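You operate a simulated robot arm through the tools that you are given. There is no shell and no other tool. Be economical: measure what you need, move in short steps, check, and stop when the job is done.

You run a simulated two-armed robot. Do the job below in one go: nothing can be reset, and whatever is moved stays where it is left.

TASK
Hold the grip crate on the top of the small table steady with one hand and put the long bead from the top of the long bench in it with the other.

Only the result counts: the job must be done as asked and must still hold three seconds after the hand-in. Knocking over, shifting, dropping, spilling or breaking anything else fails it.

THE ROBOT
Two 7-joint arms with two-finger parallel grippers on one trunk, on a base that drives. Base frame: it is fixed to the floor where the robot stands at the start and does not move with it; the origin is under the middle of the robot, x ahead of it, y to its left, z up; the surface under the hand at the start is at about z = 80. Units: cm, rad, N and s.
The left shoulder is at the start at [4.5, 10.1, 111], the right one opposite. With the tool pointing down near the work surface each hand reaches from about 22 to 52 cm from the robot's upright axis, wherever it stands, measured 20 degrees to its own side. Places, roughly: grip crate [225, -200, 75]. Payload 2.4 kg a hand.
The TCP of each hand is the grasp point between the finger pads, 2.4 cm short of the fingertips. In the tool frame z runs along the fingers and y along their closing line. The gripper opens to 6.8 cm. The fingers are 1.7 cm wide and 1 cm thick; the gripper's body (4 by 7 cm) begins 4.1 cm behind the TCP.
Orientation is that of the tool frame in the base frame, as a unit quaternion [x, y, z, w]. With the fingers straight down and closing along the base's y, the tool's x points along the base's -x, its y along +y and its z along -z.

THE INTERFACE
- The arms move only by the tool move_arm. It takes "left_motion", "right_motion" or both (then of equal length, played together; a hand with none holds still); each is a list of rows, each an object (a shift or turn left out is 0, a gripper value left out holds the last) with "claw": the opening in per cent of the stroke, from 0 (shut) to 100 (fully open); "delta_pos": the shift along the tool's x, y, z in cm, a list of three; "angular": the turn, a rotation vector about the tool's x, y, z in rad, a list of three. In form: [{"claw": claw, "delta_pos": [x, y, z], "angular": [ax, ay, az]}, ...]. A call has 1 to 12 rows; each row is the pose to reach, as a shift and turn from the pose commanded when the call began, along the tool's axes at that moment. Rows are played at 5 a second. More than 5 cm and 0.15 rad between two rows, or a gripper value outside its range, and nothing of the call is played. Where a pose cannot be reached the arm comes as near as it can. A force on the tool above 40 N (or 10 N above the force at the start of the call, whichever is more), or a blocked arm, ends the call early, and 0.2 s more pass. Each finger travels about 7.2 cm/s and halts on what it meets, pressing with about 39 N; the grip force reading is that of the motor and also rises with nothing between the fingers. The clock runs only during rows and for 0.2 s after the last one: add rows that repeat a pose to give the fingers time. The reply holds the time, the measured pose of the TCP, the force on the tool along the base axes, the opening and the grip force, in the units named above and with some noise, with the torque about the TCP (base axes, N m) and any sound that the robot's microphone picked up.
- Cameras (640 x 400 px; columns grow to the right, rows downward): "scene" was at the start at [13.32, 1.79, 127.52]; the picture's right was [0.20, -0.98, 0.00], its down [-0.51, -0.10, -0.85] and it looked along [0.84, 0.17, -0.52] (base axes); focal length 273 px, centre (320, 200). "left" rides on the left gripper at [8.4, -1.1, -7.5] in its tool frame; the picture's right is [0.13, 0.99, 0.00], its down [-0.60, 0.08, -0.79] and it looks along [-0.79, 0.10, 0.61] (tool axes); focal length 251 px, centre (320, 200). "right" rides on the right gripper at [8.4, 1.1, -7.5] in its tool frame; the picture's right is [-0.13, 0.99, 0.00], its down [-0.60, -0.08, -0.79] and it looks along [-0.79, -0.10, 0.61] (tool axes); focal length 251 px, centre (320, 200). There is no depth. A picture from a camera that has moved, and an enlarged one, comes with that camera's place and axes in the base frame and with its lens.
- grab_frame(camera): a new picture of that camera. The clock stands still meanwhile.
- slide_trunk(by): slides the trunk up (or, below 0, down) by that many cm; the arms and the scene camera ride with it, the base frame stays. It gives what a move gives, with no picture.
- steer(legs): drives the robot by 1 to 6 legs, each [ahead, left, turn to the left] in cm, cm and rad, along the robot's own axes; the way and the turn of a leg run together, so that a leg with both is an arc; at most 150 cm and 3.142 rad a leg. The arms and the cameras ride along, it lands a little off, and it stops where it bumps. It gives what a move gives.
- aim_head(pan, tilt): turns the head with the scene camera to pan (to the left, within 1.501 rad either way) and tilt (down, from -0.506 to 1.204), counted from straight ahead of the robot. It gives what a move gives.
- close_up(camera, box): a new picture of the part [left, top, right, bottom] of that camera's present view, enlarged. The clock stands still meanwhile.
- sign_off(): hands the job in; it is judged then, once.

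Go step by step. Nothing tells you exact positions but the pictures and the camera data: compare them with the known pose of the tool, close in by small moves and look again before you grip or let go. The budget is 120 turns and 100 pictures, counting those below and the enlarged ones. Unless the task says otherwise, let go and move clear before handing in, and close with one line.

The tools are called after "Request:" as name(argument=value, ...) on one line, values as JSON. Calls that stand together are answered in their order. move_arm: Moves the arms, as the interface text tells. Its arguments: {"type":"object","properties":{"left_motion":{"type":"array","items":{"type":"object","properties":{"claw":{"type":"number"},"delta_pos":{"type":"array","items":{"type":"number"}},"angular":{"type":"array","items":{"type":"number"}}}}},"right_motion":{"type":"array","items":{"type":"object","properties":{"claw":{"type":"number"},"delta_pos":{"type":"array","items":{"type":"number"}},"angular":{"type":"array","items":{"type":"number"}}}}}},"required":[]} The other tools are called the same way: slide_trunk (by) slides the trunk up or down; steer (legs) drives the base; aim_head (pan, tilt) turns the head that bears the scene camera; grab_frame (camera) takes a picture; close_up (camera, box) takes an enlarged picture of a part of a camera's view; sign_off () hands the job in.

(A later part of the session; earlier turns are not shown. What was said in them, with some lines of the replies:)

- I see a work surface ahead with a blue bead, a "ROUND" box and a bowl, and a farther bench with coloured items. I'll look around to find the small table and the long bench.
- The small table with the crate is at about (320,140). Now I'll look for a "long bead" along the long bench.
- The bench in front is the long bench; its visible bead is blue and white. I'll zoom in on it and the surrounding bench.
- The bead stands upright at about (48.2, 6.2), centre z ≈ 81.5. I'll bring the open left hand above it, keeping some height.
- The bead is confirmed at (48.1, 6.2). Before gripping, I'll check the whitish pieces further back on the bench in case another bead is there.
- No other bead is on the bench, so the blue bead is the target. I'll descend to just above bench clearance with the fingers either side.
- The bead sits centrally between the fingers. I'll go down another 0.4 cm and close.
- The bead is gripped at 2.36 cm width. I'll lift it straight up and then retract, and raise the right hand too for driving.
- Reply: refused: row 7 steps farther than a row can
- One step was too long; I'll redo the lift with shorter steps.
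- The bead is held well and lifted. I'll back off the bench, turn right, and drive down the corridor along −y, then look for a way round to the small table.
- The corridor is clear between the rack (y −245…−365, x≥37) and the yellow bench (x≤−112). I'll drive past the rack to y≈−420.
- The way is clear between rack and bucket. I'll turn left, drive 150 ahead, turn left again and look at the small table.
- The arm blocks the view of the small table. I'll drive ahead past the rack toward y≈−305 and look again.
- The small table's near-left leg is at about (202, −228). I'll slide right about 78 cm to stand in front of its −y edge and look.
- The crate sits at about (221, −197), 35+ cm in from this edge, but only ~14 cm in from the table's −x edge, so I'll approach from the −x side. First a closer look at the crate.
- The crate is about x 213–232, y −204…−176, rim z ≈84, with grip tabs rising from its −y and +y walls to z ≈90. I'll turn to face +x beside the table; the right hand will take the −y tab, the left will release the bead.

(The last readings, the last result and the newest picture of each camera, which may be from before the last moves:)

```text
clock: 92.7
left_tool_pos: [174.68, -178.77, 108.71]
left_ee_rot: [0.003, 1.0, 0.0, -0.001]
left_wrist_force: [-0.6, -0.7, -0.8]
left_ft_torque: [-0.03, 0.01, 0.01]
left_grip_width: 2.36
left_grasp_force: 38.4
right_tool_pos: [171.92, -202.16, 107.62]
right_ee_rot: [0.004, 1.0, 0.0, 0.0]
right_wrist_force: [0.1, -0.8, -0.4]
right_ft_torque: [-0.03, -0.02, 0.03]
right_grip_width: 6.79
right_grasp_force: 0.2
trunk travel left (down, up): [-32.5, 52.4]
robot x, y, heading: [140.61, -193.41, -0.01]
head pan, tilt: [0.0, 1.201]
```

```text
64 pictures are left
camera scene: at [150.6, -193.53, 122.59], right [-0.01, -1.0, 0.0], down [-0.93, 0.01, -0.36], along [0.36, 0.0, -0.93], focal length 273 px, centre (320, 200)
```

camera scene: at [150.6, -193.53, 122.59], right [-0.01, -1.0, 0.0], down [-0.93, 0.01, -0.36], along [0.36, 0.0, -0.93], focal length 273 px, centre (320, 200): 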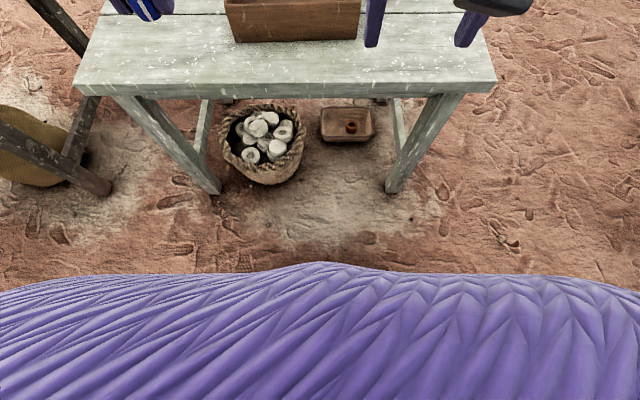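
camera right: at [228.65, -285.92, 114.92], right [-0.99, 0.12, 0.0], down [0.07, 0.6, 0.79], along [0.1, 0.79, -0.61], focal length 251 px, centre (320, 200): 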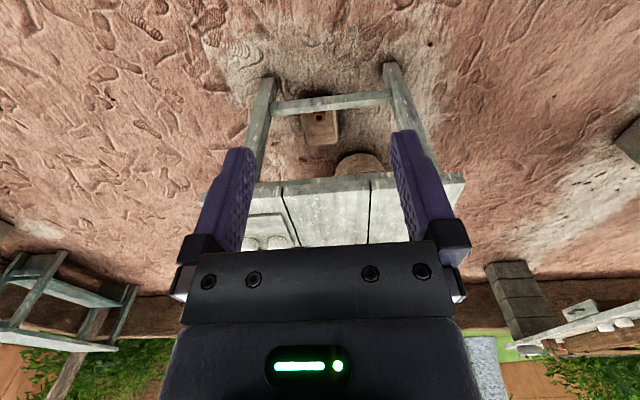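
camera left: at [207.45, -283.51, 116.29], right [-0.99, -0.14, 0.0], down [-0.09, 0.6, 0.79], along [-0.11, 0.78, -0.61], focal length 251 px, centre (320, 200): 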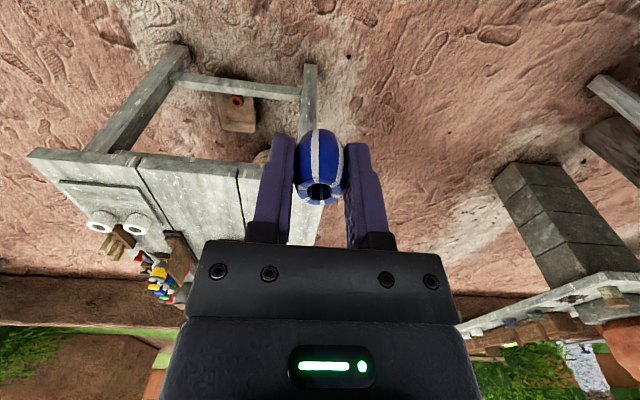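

The table's near edge is at x≈196.5 and the crate's near wall at x≈210; my base front seems ≤27 cm ahead of the axis. I'll drive 28 cm ahead and check clearance.

Request:
steer(legs=[[28, 0, 0.009]])

Request:
grab_frame(camera="scene")

Request:
grab_frame(camera="right")

Request:
grab_frame(camera="left")

```text
clock: 94.6
left_tool_pos: [201.89, -179.09, 108.64]
left_ee_rot: [0.002, 1.0, 0.0, 0.0]
left_wrist_force: [-0.3, -0.1, -0.7]
left_ft_torque: [-0.01, 0.01, 0.03]
left_grip_width: 2.34
left_grasp_force: 39.1
right_tool_pos: [199.27, -202.39, 107.5]
right_ee_rot: [0.005, 1.0, 0.0, 0.0]
right_wrist_force: [0.0, 0.2, 0.5]
right_ft_torque: [0.0, 0.02, -0.01]
right_grip_width: 6.79
right_grasp_force: 0.1
trunk travel left (down, up): [-32.5, 52.4]
robot x, y, heading: [167.57, -193.79, -0.013]
head pan, tilt: [0.0, 1.201]
```

```text
63 pictures are left
camera scene: at [177.8, -193.76, 122.59], right [-0.01, -1.0, 0.0], down [-0.93, 0.01, -0.36], along [0.36, 0.0, -0.93], focal length 273 px, centre (320, 200)
```

scene: 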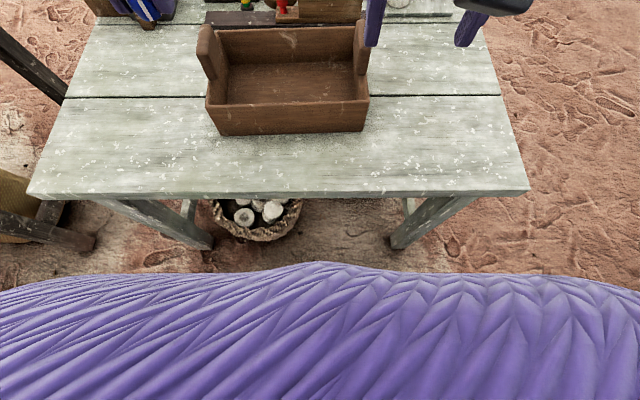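

```text
62 pictures are left
camera right: at [190.9, -201.21, 114.91], right [0.14, 0.99, 0.0], down [0.6, -0.08, 0.79], along [0.79, -0.11, -0.61], focal length 251 px, centre (320, 200)
```

right: 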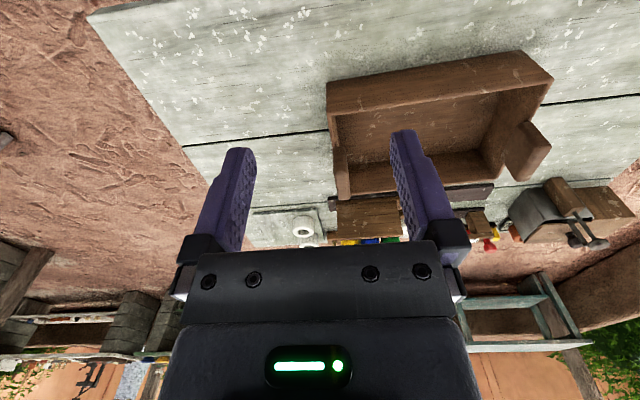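

```text
61 pictures are left
camera left: at [193.42, -180.02, 116.28], right [-0.12, 0.99, 0.0], down [0.61, 0.08, 0.79], along [0.79, 0.1, -0.61], focal length 251 px, centre (320, 200)
```

left: 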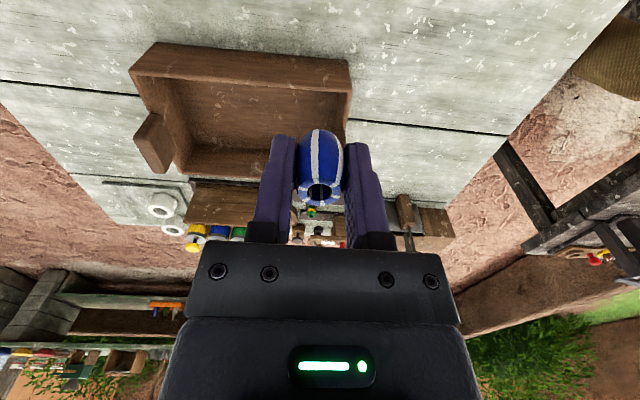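

Clearance is fine (base front short of the table). I'll zoom on the −y tab with the left camera to place it accurately.

Request:
close_up(camera="left", box=[110, 30, 270, 190])

Request:
close_up(camera="right", box=[310, 40, 570, 210])

Request:
close_up(camera="scene", box=[180, 0, 400, 140])

```text
2.50 times, centred on (190, 110) of left
camera zoom: at [193.42, -180.02, 116.28], right [-0.12, 0.99, 0.0], down [0.61, 0.08, 0.79], along [0.79, 0.1, -0.61], focal length 629 px, centre (645, 425)
```

zoom: 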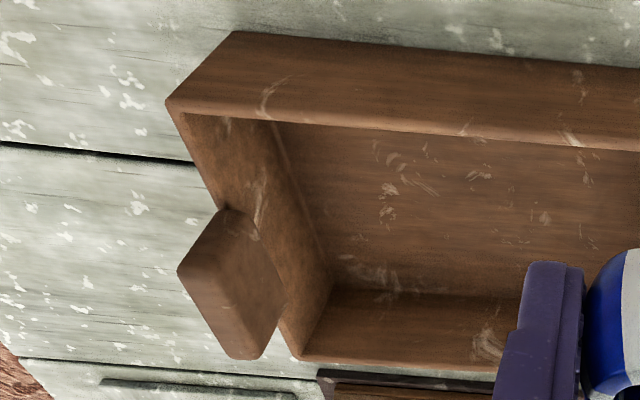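

```text
2.35 times, centred on (440, 125) of right
camera zoom: at [190.9, -201.21, 114.91], right [0.14, 0.99, 0.0], down [0.6, -0.08, 0.79], along [0.79, -0.11, -0.61], focal length 592 px, centre (38, 376)
```

zoom: 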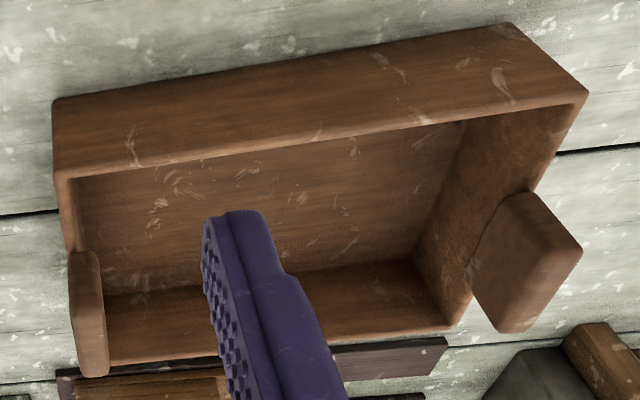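

```text
2.86 times, centred on (290, 70) of scene
camera zoom: at [177.8, -193.76, 122.59], right [-0.01, -1.0, 0.0], down [-0.93, 0.01, -0.36], along [0.36, 0.0, -0.93], focal length 780 px, centre (406, 571)
```

zoom: 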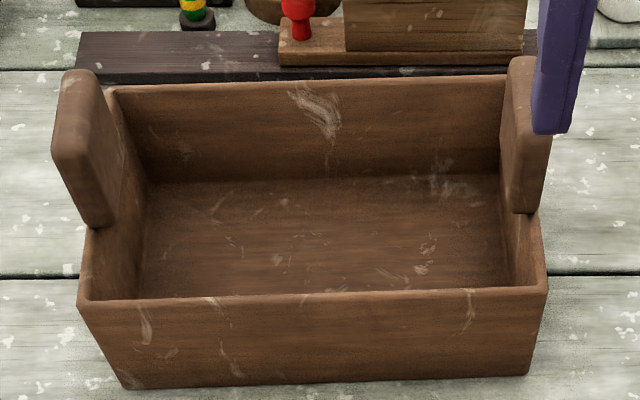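

The −y tab is centred near (221, −201.8), ~1.8 cm thick, top z≈90. I'll edge 4 cm nearer, then lift my view and bring the right hand above the tab.

Request:
steer(legs=[[4, 0, 0.01]])

Request:
aim_head(pan=0.0, tilt=0.9)

```text
clock: 95.5
left_tool_pos: [205.66, -178.79, 108.74]
left_ee_rot: [-0.003, 1.0, 0.0, -0.001]
left_wrist_force: [-0.2, 0.2, -1.6]
left_ft_torque: [-0.01, 0.01, -0.01]
left_grip_width: 2.32
left_grasp_force: 39.4
right_tool_pos: [203.31, -201.91, 107.39]
right_ee_rot: [-0.001, 1.0, 0.0, 0.0]
right_wrist_force: [0.3, 0.1, 0.0]
right_ft_torque: [-0.02, -0.01, 0.01]
right_grip_width: 6.79
right_grasp_force: 0.1
trunk travel left (down, up): [-32.5, 52.4]
robot x, y, heading: [171.51, -193.57, 0.002]
head pan, tilt: [0.0, 1.201]
```

```text
clock: 96.3
left_tool_pos: [205.54, -178.79, 108.83]
left_ee_rot: [-0.002, 1.0, 0.0, -0.001]
left_wrist_force: [0.4, 0.4, -0.8]
left_ft_torque: [0.03, 0.02, 0.02]
left_grip_width: 2.36
left_grasp_force: 38.7
right_tool_pos: [203.11, -202.0, 107.48]
right_ee_rot: [-0.001, 1.0, 0.0, 0.0]
right_wrist_force: [-0.2, -0.3, 1.1]
right_ft_torque: [0.01, -0.01, 0.0]
right_grip_width: 6.8
right_grasp_force: 0.1
trunk travel left (down, up): [-32.5, 52.4]
robot x, y, heading: [171.6, -193.87, -0.0]
head pan, tilt: [0.0, 0.901]
```

Next: right hand forward 17.5 cm to x≈220.7 and down to z≈95, staying above the tab.

Request:
move_arm(right_motion=[{"claw": 100, "delta_pos": [-3.5, 0, 0]}, {"delta_pos": [-7, 0, 0]}, {"delta_pos": [-10.5, 0, 0]}, {"delta_pos": [-14, 0, 1]}, {"delta_pos": [-17.5, 0.1, 3]}, {"delta_pos": [-17.5, 0.1, 6]}, {"delta_pos": [-17.5, 0.1, 9]}, {"delta_pos": [-17.5, 0.1, 11.5]}, {"delta_pos": [-17.5, 0.1, 11.5]}])

Request:
grab_frame(camera="right")

Request:
grab_frame(camera="left")

Request:
grab_frame(camera="scene")

```text
clock: 98.3
left_tool_pos: [205.68, -178.86, 108.74]
left_ee_rot: [-0.002, 1.0, -0.001, 0.0]
left_wrist_force: [0.7, 0.3, -0.5]
left_ft_torque: [-0.01, 0.0, 0.01]
left_grip_width: 2.32
left_grasp_force: 39.1
right_tool_pos: [221.06, -202.22, 95.95]
right_ee_rot: [-0.001, 1.0, 0.0, 0.001]
right_wrist_force: [0.3, -0.1, 0.3]
right_ft_torque: [0.0, -0.01, -0.01]
right_grip_width: 6.8
right_grasp_force: 0.1
right hand out of reach, approached as far as the arm can: row 5
trunk travel left (down, up): [-32.5, 52.4]
robot x, y, heading: [171.78, -193.53, 0.003]
head pan, tilt: [0.0, 0.901]
```

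```text
57 pictures are left
camera right: at [212.71, -201.21, 103.31], right [0.13, 0.99, 0.0], down [0.6, -0.08, 0.79], along [0.79, -0.1, -0.61], focal length 251 px, centre (320, 200)
```

right: 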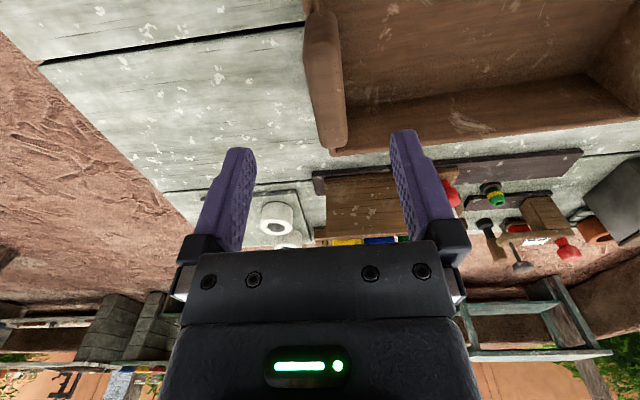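

```text
56 pictures are left
camera left: at [197.2, -179.76, 116.28], right [-0.13, 0.99, 0.0], down [0.6, 0.08, 0.79], along [0.79, 0.11, -0.61], focal length 251 px, centre (320, 200)
```

left: 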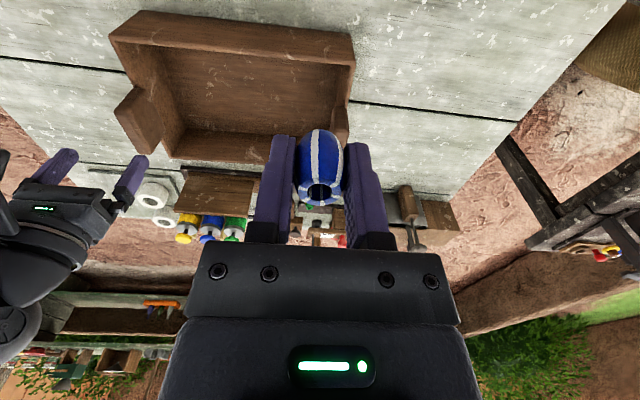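

```text
55 pictures are left
camera scene: at [183.68, -193.67, 124.57], right [0.0, -1.0, 0.0], down [-0.78, 0.0, -0.62], along [0.62, 0.0, -0.78], focal length 273 px, centre (320, 200)
```

scene: 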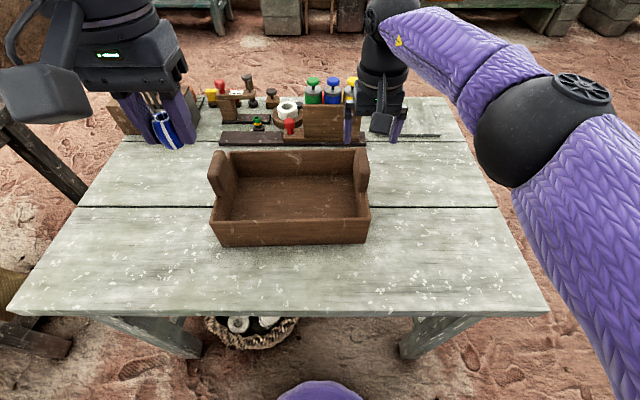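

Tab centre is about (220.5, −201.65); the hand is ~0.5 cm off in y. I'll correct and descend to z≈88.

Request:
move_arm(right_motion=[{"delta_pos": [0.3, 0.5, 0]}, {"delta_pos": [0.3, 0.5, 2.5]}, {"delta_pos": [0.3, 0.5, 5]}, {"delta_pos": [0.3, 0.5, 7]}, {"delta_pos": [0.3, 0.5, 8]}, {"delta_pos": [0.3, 0.5, 8]}])

Request:
grab_frame(camera="right")

Request:
close_up(camera="scene", box=[190, 60, 430, 210])

```text
clock: 99.7
left_tool_pos: [205.52, -178.75, 108.79]
left_ee_rot: [-0.003, 1.0, 0.001, -0.001]
left_wrist_force: [-0.4, 0.0, -0.5]
left_ft_torque: [0.0, 0.04, 0.0]
left_grip_width: 2.33
left_grasp_force: 38.8
right_tool_pos: [220.7, -201.36, 88.08]
right_ee_rot: [0.0, 1.0, 0.0, 0.0]
right_wrist_force: [0.2, -0.4, -0.6]
right_ft_torque: [-0.01, 0.05, -0.02]
right_grip_width: 6.8
right_grasp_force: 0.0
trunk travel left (down, up): [-32.5, 52.4]
robot x, y, heading: [171.82, -193.7, -0.003]
head pan, tilt: [0.0, 0.901]
```

```text
54 pictures are left
camera right: at [212.29, -200.33, 95.44], right [0.13, 0.99, 0.0], down [0.6, -0.08, 0.79], along [0.79, -0.1, -0.61], focal length 251 px, centre (320, 200)
```

right: 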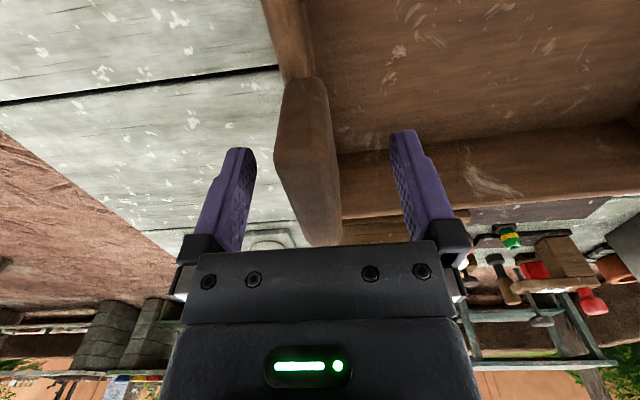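

```text
2.67 times, centred on (310, 135) of scene
camera zoom: at [183.68, -193.67, 124.57], right [0.0, -1.0, 0.0], down [-0.78, 0.0, -0.62], along [0.62, 0.0, -0.78], focal length 728 px, centre (347, 373)
```

zoom: 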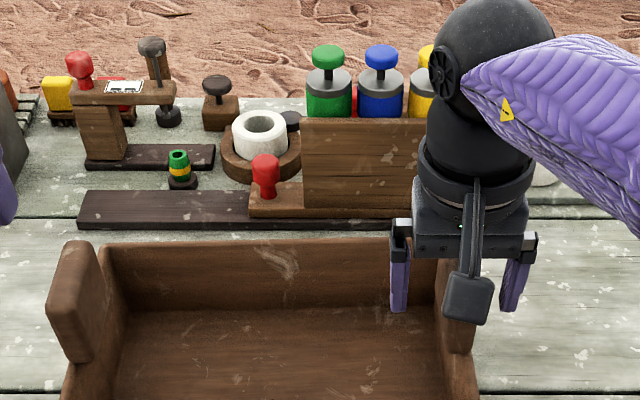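

The tab sits between the fingers, close to centred. I'll close the right gripper on it.

Request:
move_arm(right_motion=[{"claw": 60, "delta_pos": [0, -0.1, 0]}, {"claw": 45, "delta_pos": [0, -0.1, 0]}, {"claw": 35, "delta_pos": [0, -0.1, 0]}, {"claw": 28, "delta_pos": [0, -0.1, 0]}, {"claw": 22, "delta_pos": [0, -0.1, 0]}, {"claw": 15, "delta_pos": [0, -0.1, 0]}, {"claw": 5, "delta_pos": [0, -0.1, 0]}, {"claw": 0, "delta_pos": [0, -0.1, 0]}, {"claw": 0, "delta_pos": [0, -0.1, 0]}])

Request:
grab_frame(camera="right")

Request:
grab_frame(camera="scene")

```text
clock: 101.7
left_tool_pos: [205.53, -178.77, 108.75]
left_ee_rot: [-0.003, 1.0, 0.0, -0.001]
left_wrist_force: [0.8, -0.5, -0.3]
left_ft_torque: [-0.01, 0.03, 0.01]
left_grip_width: 2.35
left_grasp_force: 38.5
right_tool_pos: [220.61, -201.58, 88.03]
right_ee_rot: [-0.001, 1.0, 0.0, 0.0]
right_wrist_force: [-1.2, 0.1, 0.9]
right_ft_torque: [0.32, 0.27, 0.4]
right_grip_width: 2.2
right_grasp_force: 38.6
trunk travel left (down, up): [-32.5, 52.4]
robot x, y, heading: [171.88, -193.73, 0.002]
head pan, tilt: [0.0, 0.901]
```

```text
52 pictures are left
camera right: at [212.27, -200.41, 95.34], right [0.13, 0.99, 0.0], down [0.6, -0.08, 0.79], along [0.79, -0.1, -0.61], focal length 251 px, centre (320, 200)
```

right: 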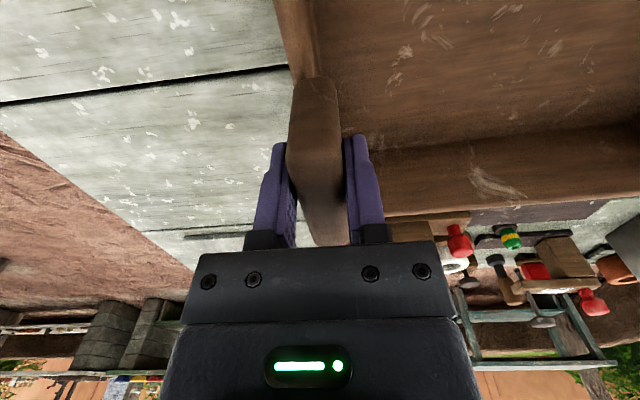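

```text
51 pictures are left
camera scene: at [183.68, -193.66, 124.57], right [0.0, -1.0, 0.0], down [-0.78, 0.0, -0.62], along [0.62, 0.0, -0.78], focal length 273 px, centre (320, 200)
```

scene: 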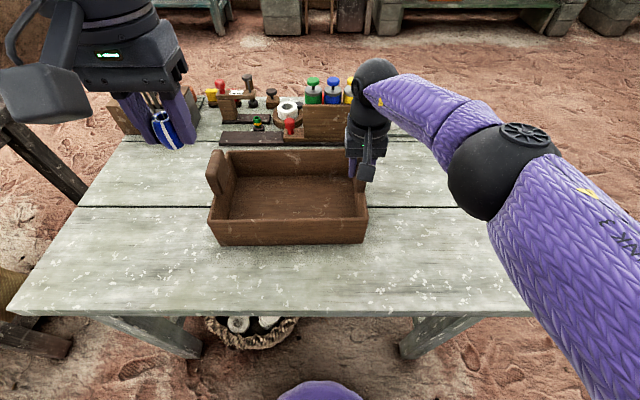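

The tab is held at 2.2 cm and the crate hasn't moved noticeably. Now the left hand brings the bead above the crate's interior.

Request:
move_arm(left_motion=[{"delta_pos": [-2, -1, 1]}, {"delta_pos": [-4.5, -2, 3]}, {"delta_pos": [-7, -3, 5.5]}, {"delta_pos": [-9.5, -4, 8]}, {"delta_pos": [-12, -4.7, 10.5]}, {"delta_pos": [-14.4, -4.7, 12.5]}, {"delta_pos": [-14.4, -4.7, 14]}, {"delta_pos": [-14.4, -4.7, 14]}])

Request:
grab_frame(camera="left")

Request:
grab_frame(camera="scene")

```text
clock: 103.5
left_tool_pos: [220.11, -183.29, 94.82]
left_ee_rot: [-0.001, 1.0, 0.0, -0.001]
left_wrist_force: [-0.5, -0.2, 0.1]
left_ft_torque: [-0.03, 0.0, 0.03]
left_grip_width: 2.36
left_grasp_force: 38.9
right_tool_pos: [220.5, -201.48, 87.85]
right_ee_rot: [0.0, 1.0, 0.0, 0.0]
right_wrist_force: [-0.8, -0.5, 0.4]
right_ft_torque: [0.06, 0.04, 0.45]
right_grip_width: 2.19
right_grasp_force: 38.7
trunk travel left (down, up): [-32.5, 52.4]
robot x, y, heading: [171.84, -193.61, 0.001]
head pan, tilt: [0.0, 0.901]
```

```text
50 pictures are left
camera left: at [211.74, -184.3, 102.27], right [-0.13, 0.99, 0.0], down [0.6, 0.08, 0.79], along [0.79, 0.11, -0.61], focal length 251 px, centre (320, 200)
```

left: 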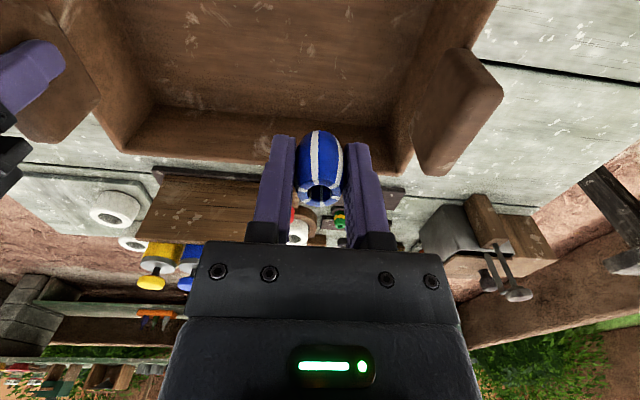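

```text
49 pictures are left
camera scene: at [183.69, -193.68, 124.57], right [0.0, -1.0, 0.0], down [-0.78, 0.0, -0.62], along [0.62, 0.0, -0.78], focal length 273 px, centre (320, 200)
```

scene: 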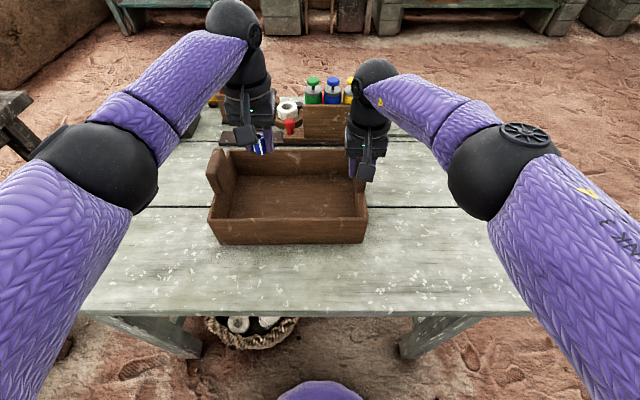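

The bead is over the crate interior. I'll lower to z≈83 and check clearance.

Request:
move_arm(left_motion=[{"delta_pos": [0, -0.8, 2.5]}, {"delta_pos": [0, -1.5, 5]}, {"delta_pos": [0, -1.5, 7.5]}, {"delta_pos": [0, -1.5, 9.5]}, {"delta_pos": [0, -1.5, 11.5]}, {"delta_pos": [0, -1.5, 11.5]}])

Request:
grab_frame(camera="left")

Request:
close_up(camera="scene", box=[190, 100, 400, 260])

```text
clock: 104.9
left_tool_pos: [220.14, -184.96, 83.05]
left_ee_rot: [-0.002, 1.0, 0.0, -0.001]
left_wrist_force: [0.1, 0.1, -0.3]
left_ft_torque: [0.01, 0.0, 0.0]
left_grip_width: 2.35
left_grasp_force: 38.8
right_tool_pos: [220.61, -201.42, 87.99]
right_ee_rot: [-0.001, 1.0, 0.0, 0.001]
right_wrist_force: [-1.1, 0.3, -0.3]
right_ft_torque: [0.11, -0.01, 0.4]
right_grip_width: 2.17
right_grasp_force: 38.6
trunk travel left (down, up): [-32.5, 52.4]
robot x, y, heading: [171.6, -193.6, 0.001]
head pan, tilt: [0.0, 0.901]
```

```text
48 pictures are left
camera left: at [211.66, -186.01, 90.59], right [-0.13, 0.99, 0.0], down [0.6, 0.08, 0.79], along [0.79, 0.11, -0.61], focal length 251 px, centre (320, 200)
```

left: 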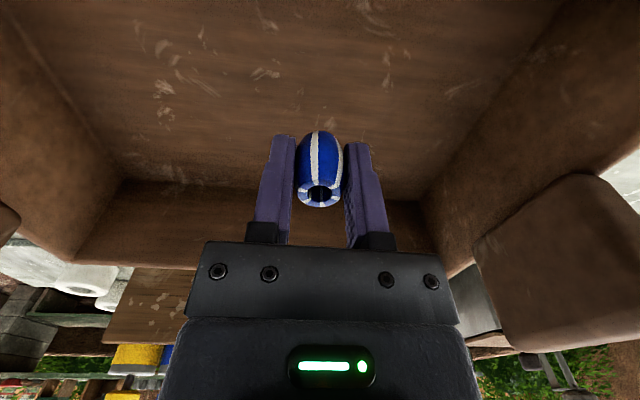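

```text
2.50 times, centred on (295, 180) of scene
camera zoom: at [183.69, -193.67, 124.57], right [0.0, -1.0, 0.0], down [-0.78, 0.0, -0.62], along [0.62, 0.0, -0.78], focal length 683 px, centre (382, 250)
```

zoom: 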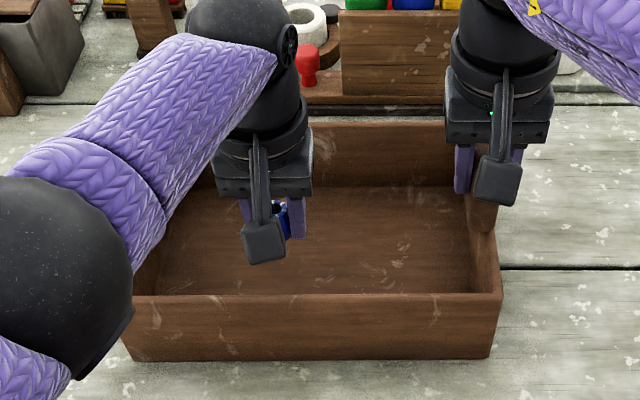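

All clear inside the crate. I'll lower gently toward the floor, watching the force.

Request:
move_arm(left_motion=[{"delta_pos": [0, 0, 0.7]}, {"delta_pos": [0, 0, 1.4]}, {"delta_pos": [0, 0, 2.1]}, {"delta_pos": [0, 0, 2.7]}, {"delta_pos": [0, 0, 2.7]}])

Request:
close_up(camera="scene", box=[190, 100, 400, 260])

Request:
grab_frame(camera="left")

```text
clock: 106.1
left_tool_pos: [219.61, -184.85, 80.65]
left_ee_rot: [-0.003, 1.0, -0.001, -0.001]
left_wrist_force: [-0.2, -0.3, -0.9]
left_ft_torque: [-0.01, 0.01, 0.01]
left_grip_width: 2.34
left_grasp_force: 39.0
left hand out of reach, approached as far as the arm can: row 4, 5
right_tool_pos: [220.54, -201.48, 87.96]
right_ee_rot: [-0.001, 1.0, 0.0, 0.0]
right_wrist_force: [-1.1, -0.5, -0.1]
right_ft_torque: [0.08, 0.06, 0.42]
right_grip_width: 2.17
right_grasp_force: 37.8
trunk travel left (down, up): [-32.5, 52.4]
robot x, y, heading: [171.52, -193.63, 0.002]
head pan, tilt: [0.0, 0.901]
```

```text
2.50 times, centred on (295, 180) of scene
camera zoom: at [183.69, -193.68, 124.57], right [0.0, -1.0, 0.0], down [-0.78, 0.0, -0.62], along [0.62, 0.0, -0.78], focal length 683 px, centre (382, 250)
```

zoom: 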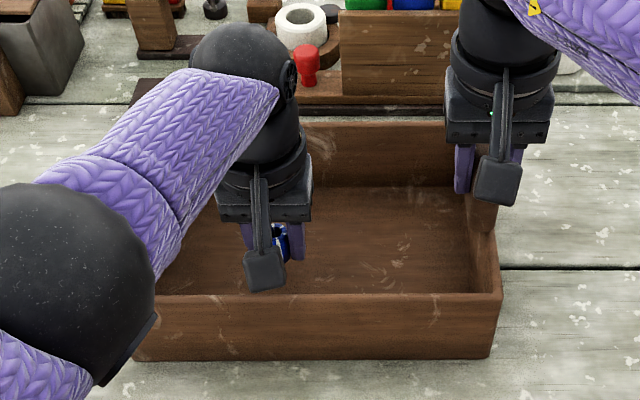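

```text
45 pictures are left
camera left: at [211.25, -185.77, 88.17], right [-0.13, 0.99, 0.0], down [0.6, 0.08, 0.79], along [0.79, 0.11, -0.61], focal length 251 px, centre (320, 200)
```

left: 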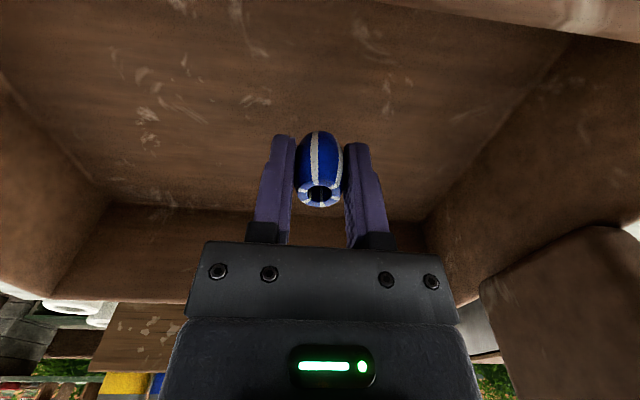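

The arm is at its reach limit with the bead about 2 cm above the crate floor and well below the rim. I'll release it gently here.

Request:
move_arm(left_motion=[{"claw": 40, "delta_pos": [0, 0, 0]}, {"claw": 50, "delta_pos": [0, 0, 0]}, {"claw": 70, "delta_pos": [0, 0, 0]}, {"claw": 70, "delta_pos": [0, 0, 0]}, {"claw": 70, "delta_pos": [0, 0, 0]}])

Request:
grab_frame(camera="left")

```text
clock: 107.3
left_tool_pos: [219.59, -184.7, 80.66]
left_ee_rot: [-0.003, 1.0, 0.0, -0.001]
left_wrist_force: [-0.1, 0.5, -0.3]
left_ft_torque: [0.01, 0.01, -0.01]
left_grip_width: 4.74
left_grasp_force: 0.2
right_tool_pos: [220.51, -201.42, 87.93]
right_ee_rot: [0.0, 1.0, 0.0, 0.0]
right_wrist_force: [-1.1, -0.6, 0.9]
right_ft_torque: [0.08, 0.03, 0.45]
right_grip_width: 2.16
right_grasp_force: 38.5
trunk travel left (down, up): [-32.5, 52.4]
robot x, y, heading: [171.76, -193.78, 0.001]
head pan, tilt: [0.0, 0.901]
```

```text
44 pictures are left
camera left: at [211.25, -185.78, 88.18], right [-0.13, 0.99, 0.0], down [0.6, 0.08, 0.79], along [0.79, 0.11, -0.61], focal length 251 px, centre (320, 200)
```

left: 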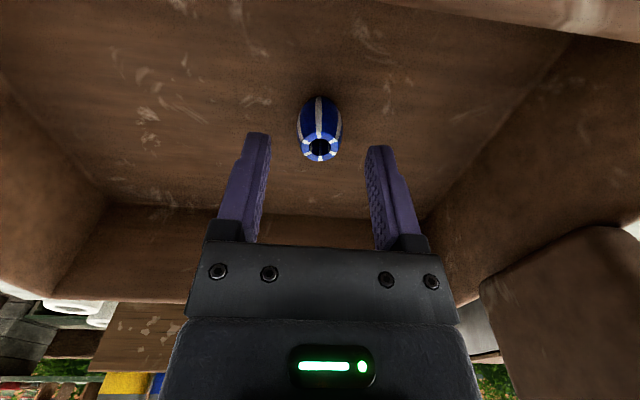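

The bead has dropped upright onto the crate floor. I'll raise the left hand straight up and back, still holding the crate.

Request:
move_arm(left_motion=[{"delta_pos": [0, 0, -1.5]}, {"delta_pos": [0, 0, -4]}, {"delta_pos": [0, 0, -7]}, {"delta_pos": [0, 0, -11]}, {"delta_pos": [0, 0, -15]}, {"delta_pos": [2, 2, -18]}, {"delta_pos": [5, 4, -21]}, {"delta_pos": [8, 6, -24]}, {"delta_pos": [11, 8, -26]}, {"delta_pos": [14, 9, -27]}, {"delta_pos": [14, 9, -27]}])

Request:
grab_frame(camera="scene")

```text
clock: 109.7
left_tool_pos: [205.36, -175.68, 107.98]
left_ee_rot: [-0.003, 1.0, -0.001, -0.001]
left_wrist_force: [0.6, -0.6, 0.5]
left_ft_torque: [-0.01, 0.01, -0.01]
left_grip_width: 4.75
left_grasp_force: 0.0
right_tool_pos: [220.67, -201.38, 87.97]
right_ee_rot: [0.0, 1.0, 0.0, 0.0]
right_wrist_force: [0.0, -1.4, 0.2]
right_ft_torque: [0.05, 0.02, 0.23]
right_grip_width: 2.19
right_grasp_force: 38.5
trunk travel left (down, up): [-32.5, 52.4]
robot x, y, heading: [171.43, -193.63, 0.002]
head pan, tilt: [0.0, 0.901]
```

```text
43 pictures are left
camera scene: at [183.68, -193.68, 124.57], right [0.0, -1.0, 0.0], down [-0.78, 0.0, -0.62], along [0.62, 0.0, -0.78], focal length 273 px, centre (320, 200)
```

scene: 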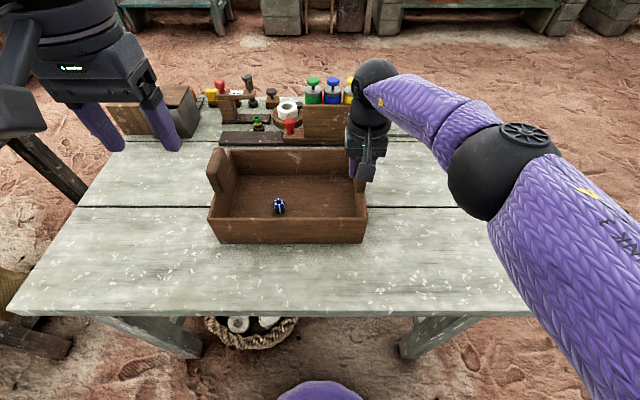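

The bead stands inside the crate. Now I'll open the right hand, lift clear and pull back.

Request:
move_arm(right_motion=[{"claw": 40, "delta_pos": [0, 0, 0]}, {"claw": 60, "delta_pos": [0, 0, 0]}, {"claw": 90, "delta_pos": [0, 0, 0]}, {"claw": 90, "delta_pos": [0, 0, 0]}, {"claw": 90, "delta_pos": [0, 0, -2]}, {"claw": 90, "delta_pos": [0, 0, -5]}, {"claw": 90, "delta_pos": [0, 0, -8]}, {"claw": 90, "delta_pos": [2, 0, -11]}, {"claw": 90, "delta_pos": [5, -1, -14]}, {"claw": 90, "delta_pos": [9, -1, -16]}, {"claw": 90, "delta_pos": [13, -1, -18]}, {"claw": 90, "delta_pos": [13, -1, -18]}])

Request:
grab_frame(camera="scene")

```text
clock: 112.3
left_tool_pos: [205.38, -175.59, 107.9]
left_ee_rot: [-0.002, 1.0, 0.0, -0.001]
left_wrist_force: [-0.2, -0.9, -0.5]
left_ft_torque: [0.02, -0.04, -0.04]
left_grip_width: 4.78
left_grasp_force: 0.0
right_tool_pos: [207.42, -202.43, 105.87]
right_ee_rot: [-0.001, 1.0, 0.001, -0.001]
right_wrist_force: [-0.1, 0.0, 1.0]
right_ft_torque: [0.01, -0.02, -0.02]
right_grip_width: 6.1
right_grasp_force: 0.0
trunk travel left (down, up): [-32.5, 52.4]
robot x, y, heading: [171.53, -193.9, 0.003]
head pan, tilt: [0.0, 0.901]
```

```text
42 pictures are left
camera scene: at [183.67, -193.67, 124.57], right [0.0, -1.0, 0.0], down [-0.78, 0.0, -0.62], along [0.62, 0.0, -0.78], focal length 273 px, centre (320, 200)
```

scene: 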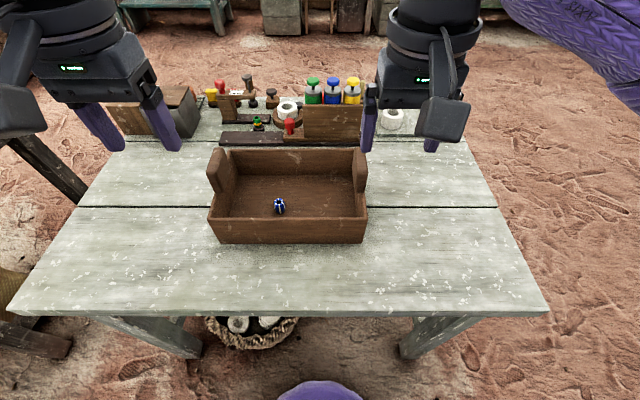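

The crate stands on the table with the bead inside, both hands are clear, and nothing else has moved. I'm handing in.

Request:
sign_off()

```text
The job is handed in.
```

The long bead from the long bench is now standing in the grip crate on the small table. The right hand held the crate steady while the left put the bead in, then both hands let go and moved clear.
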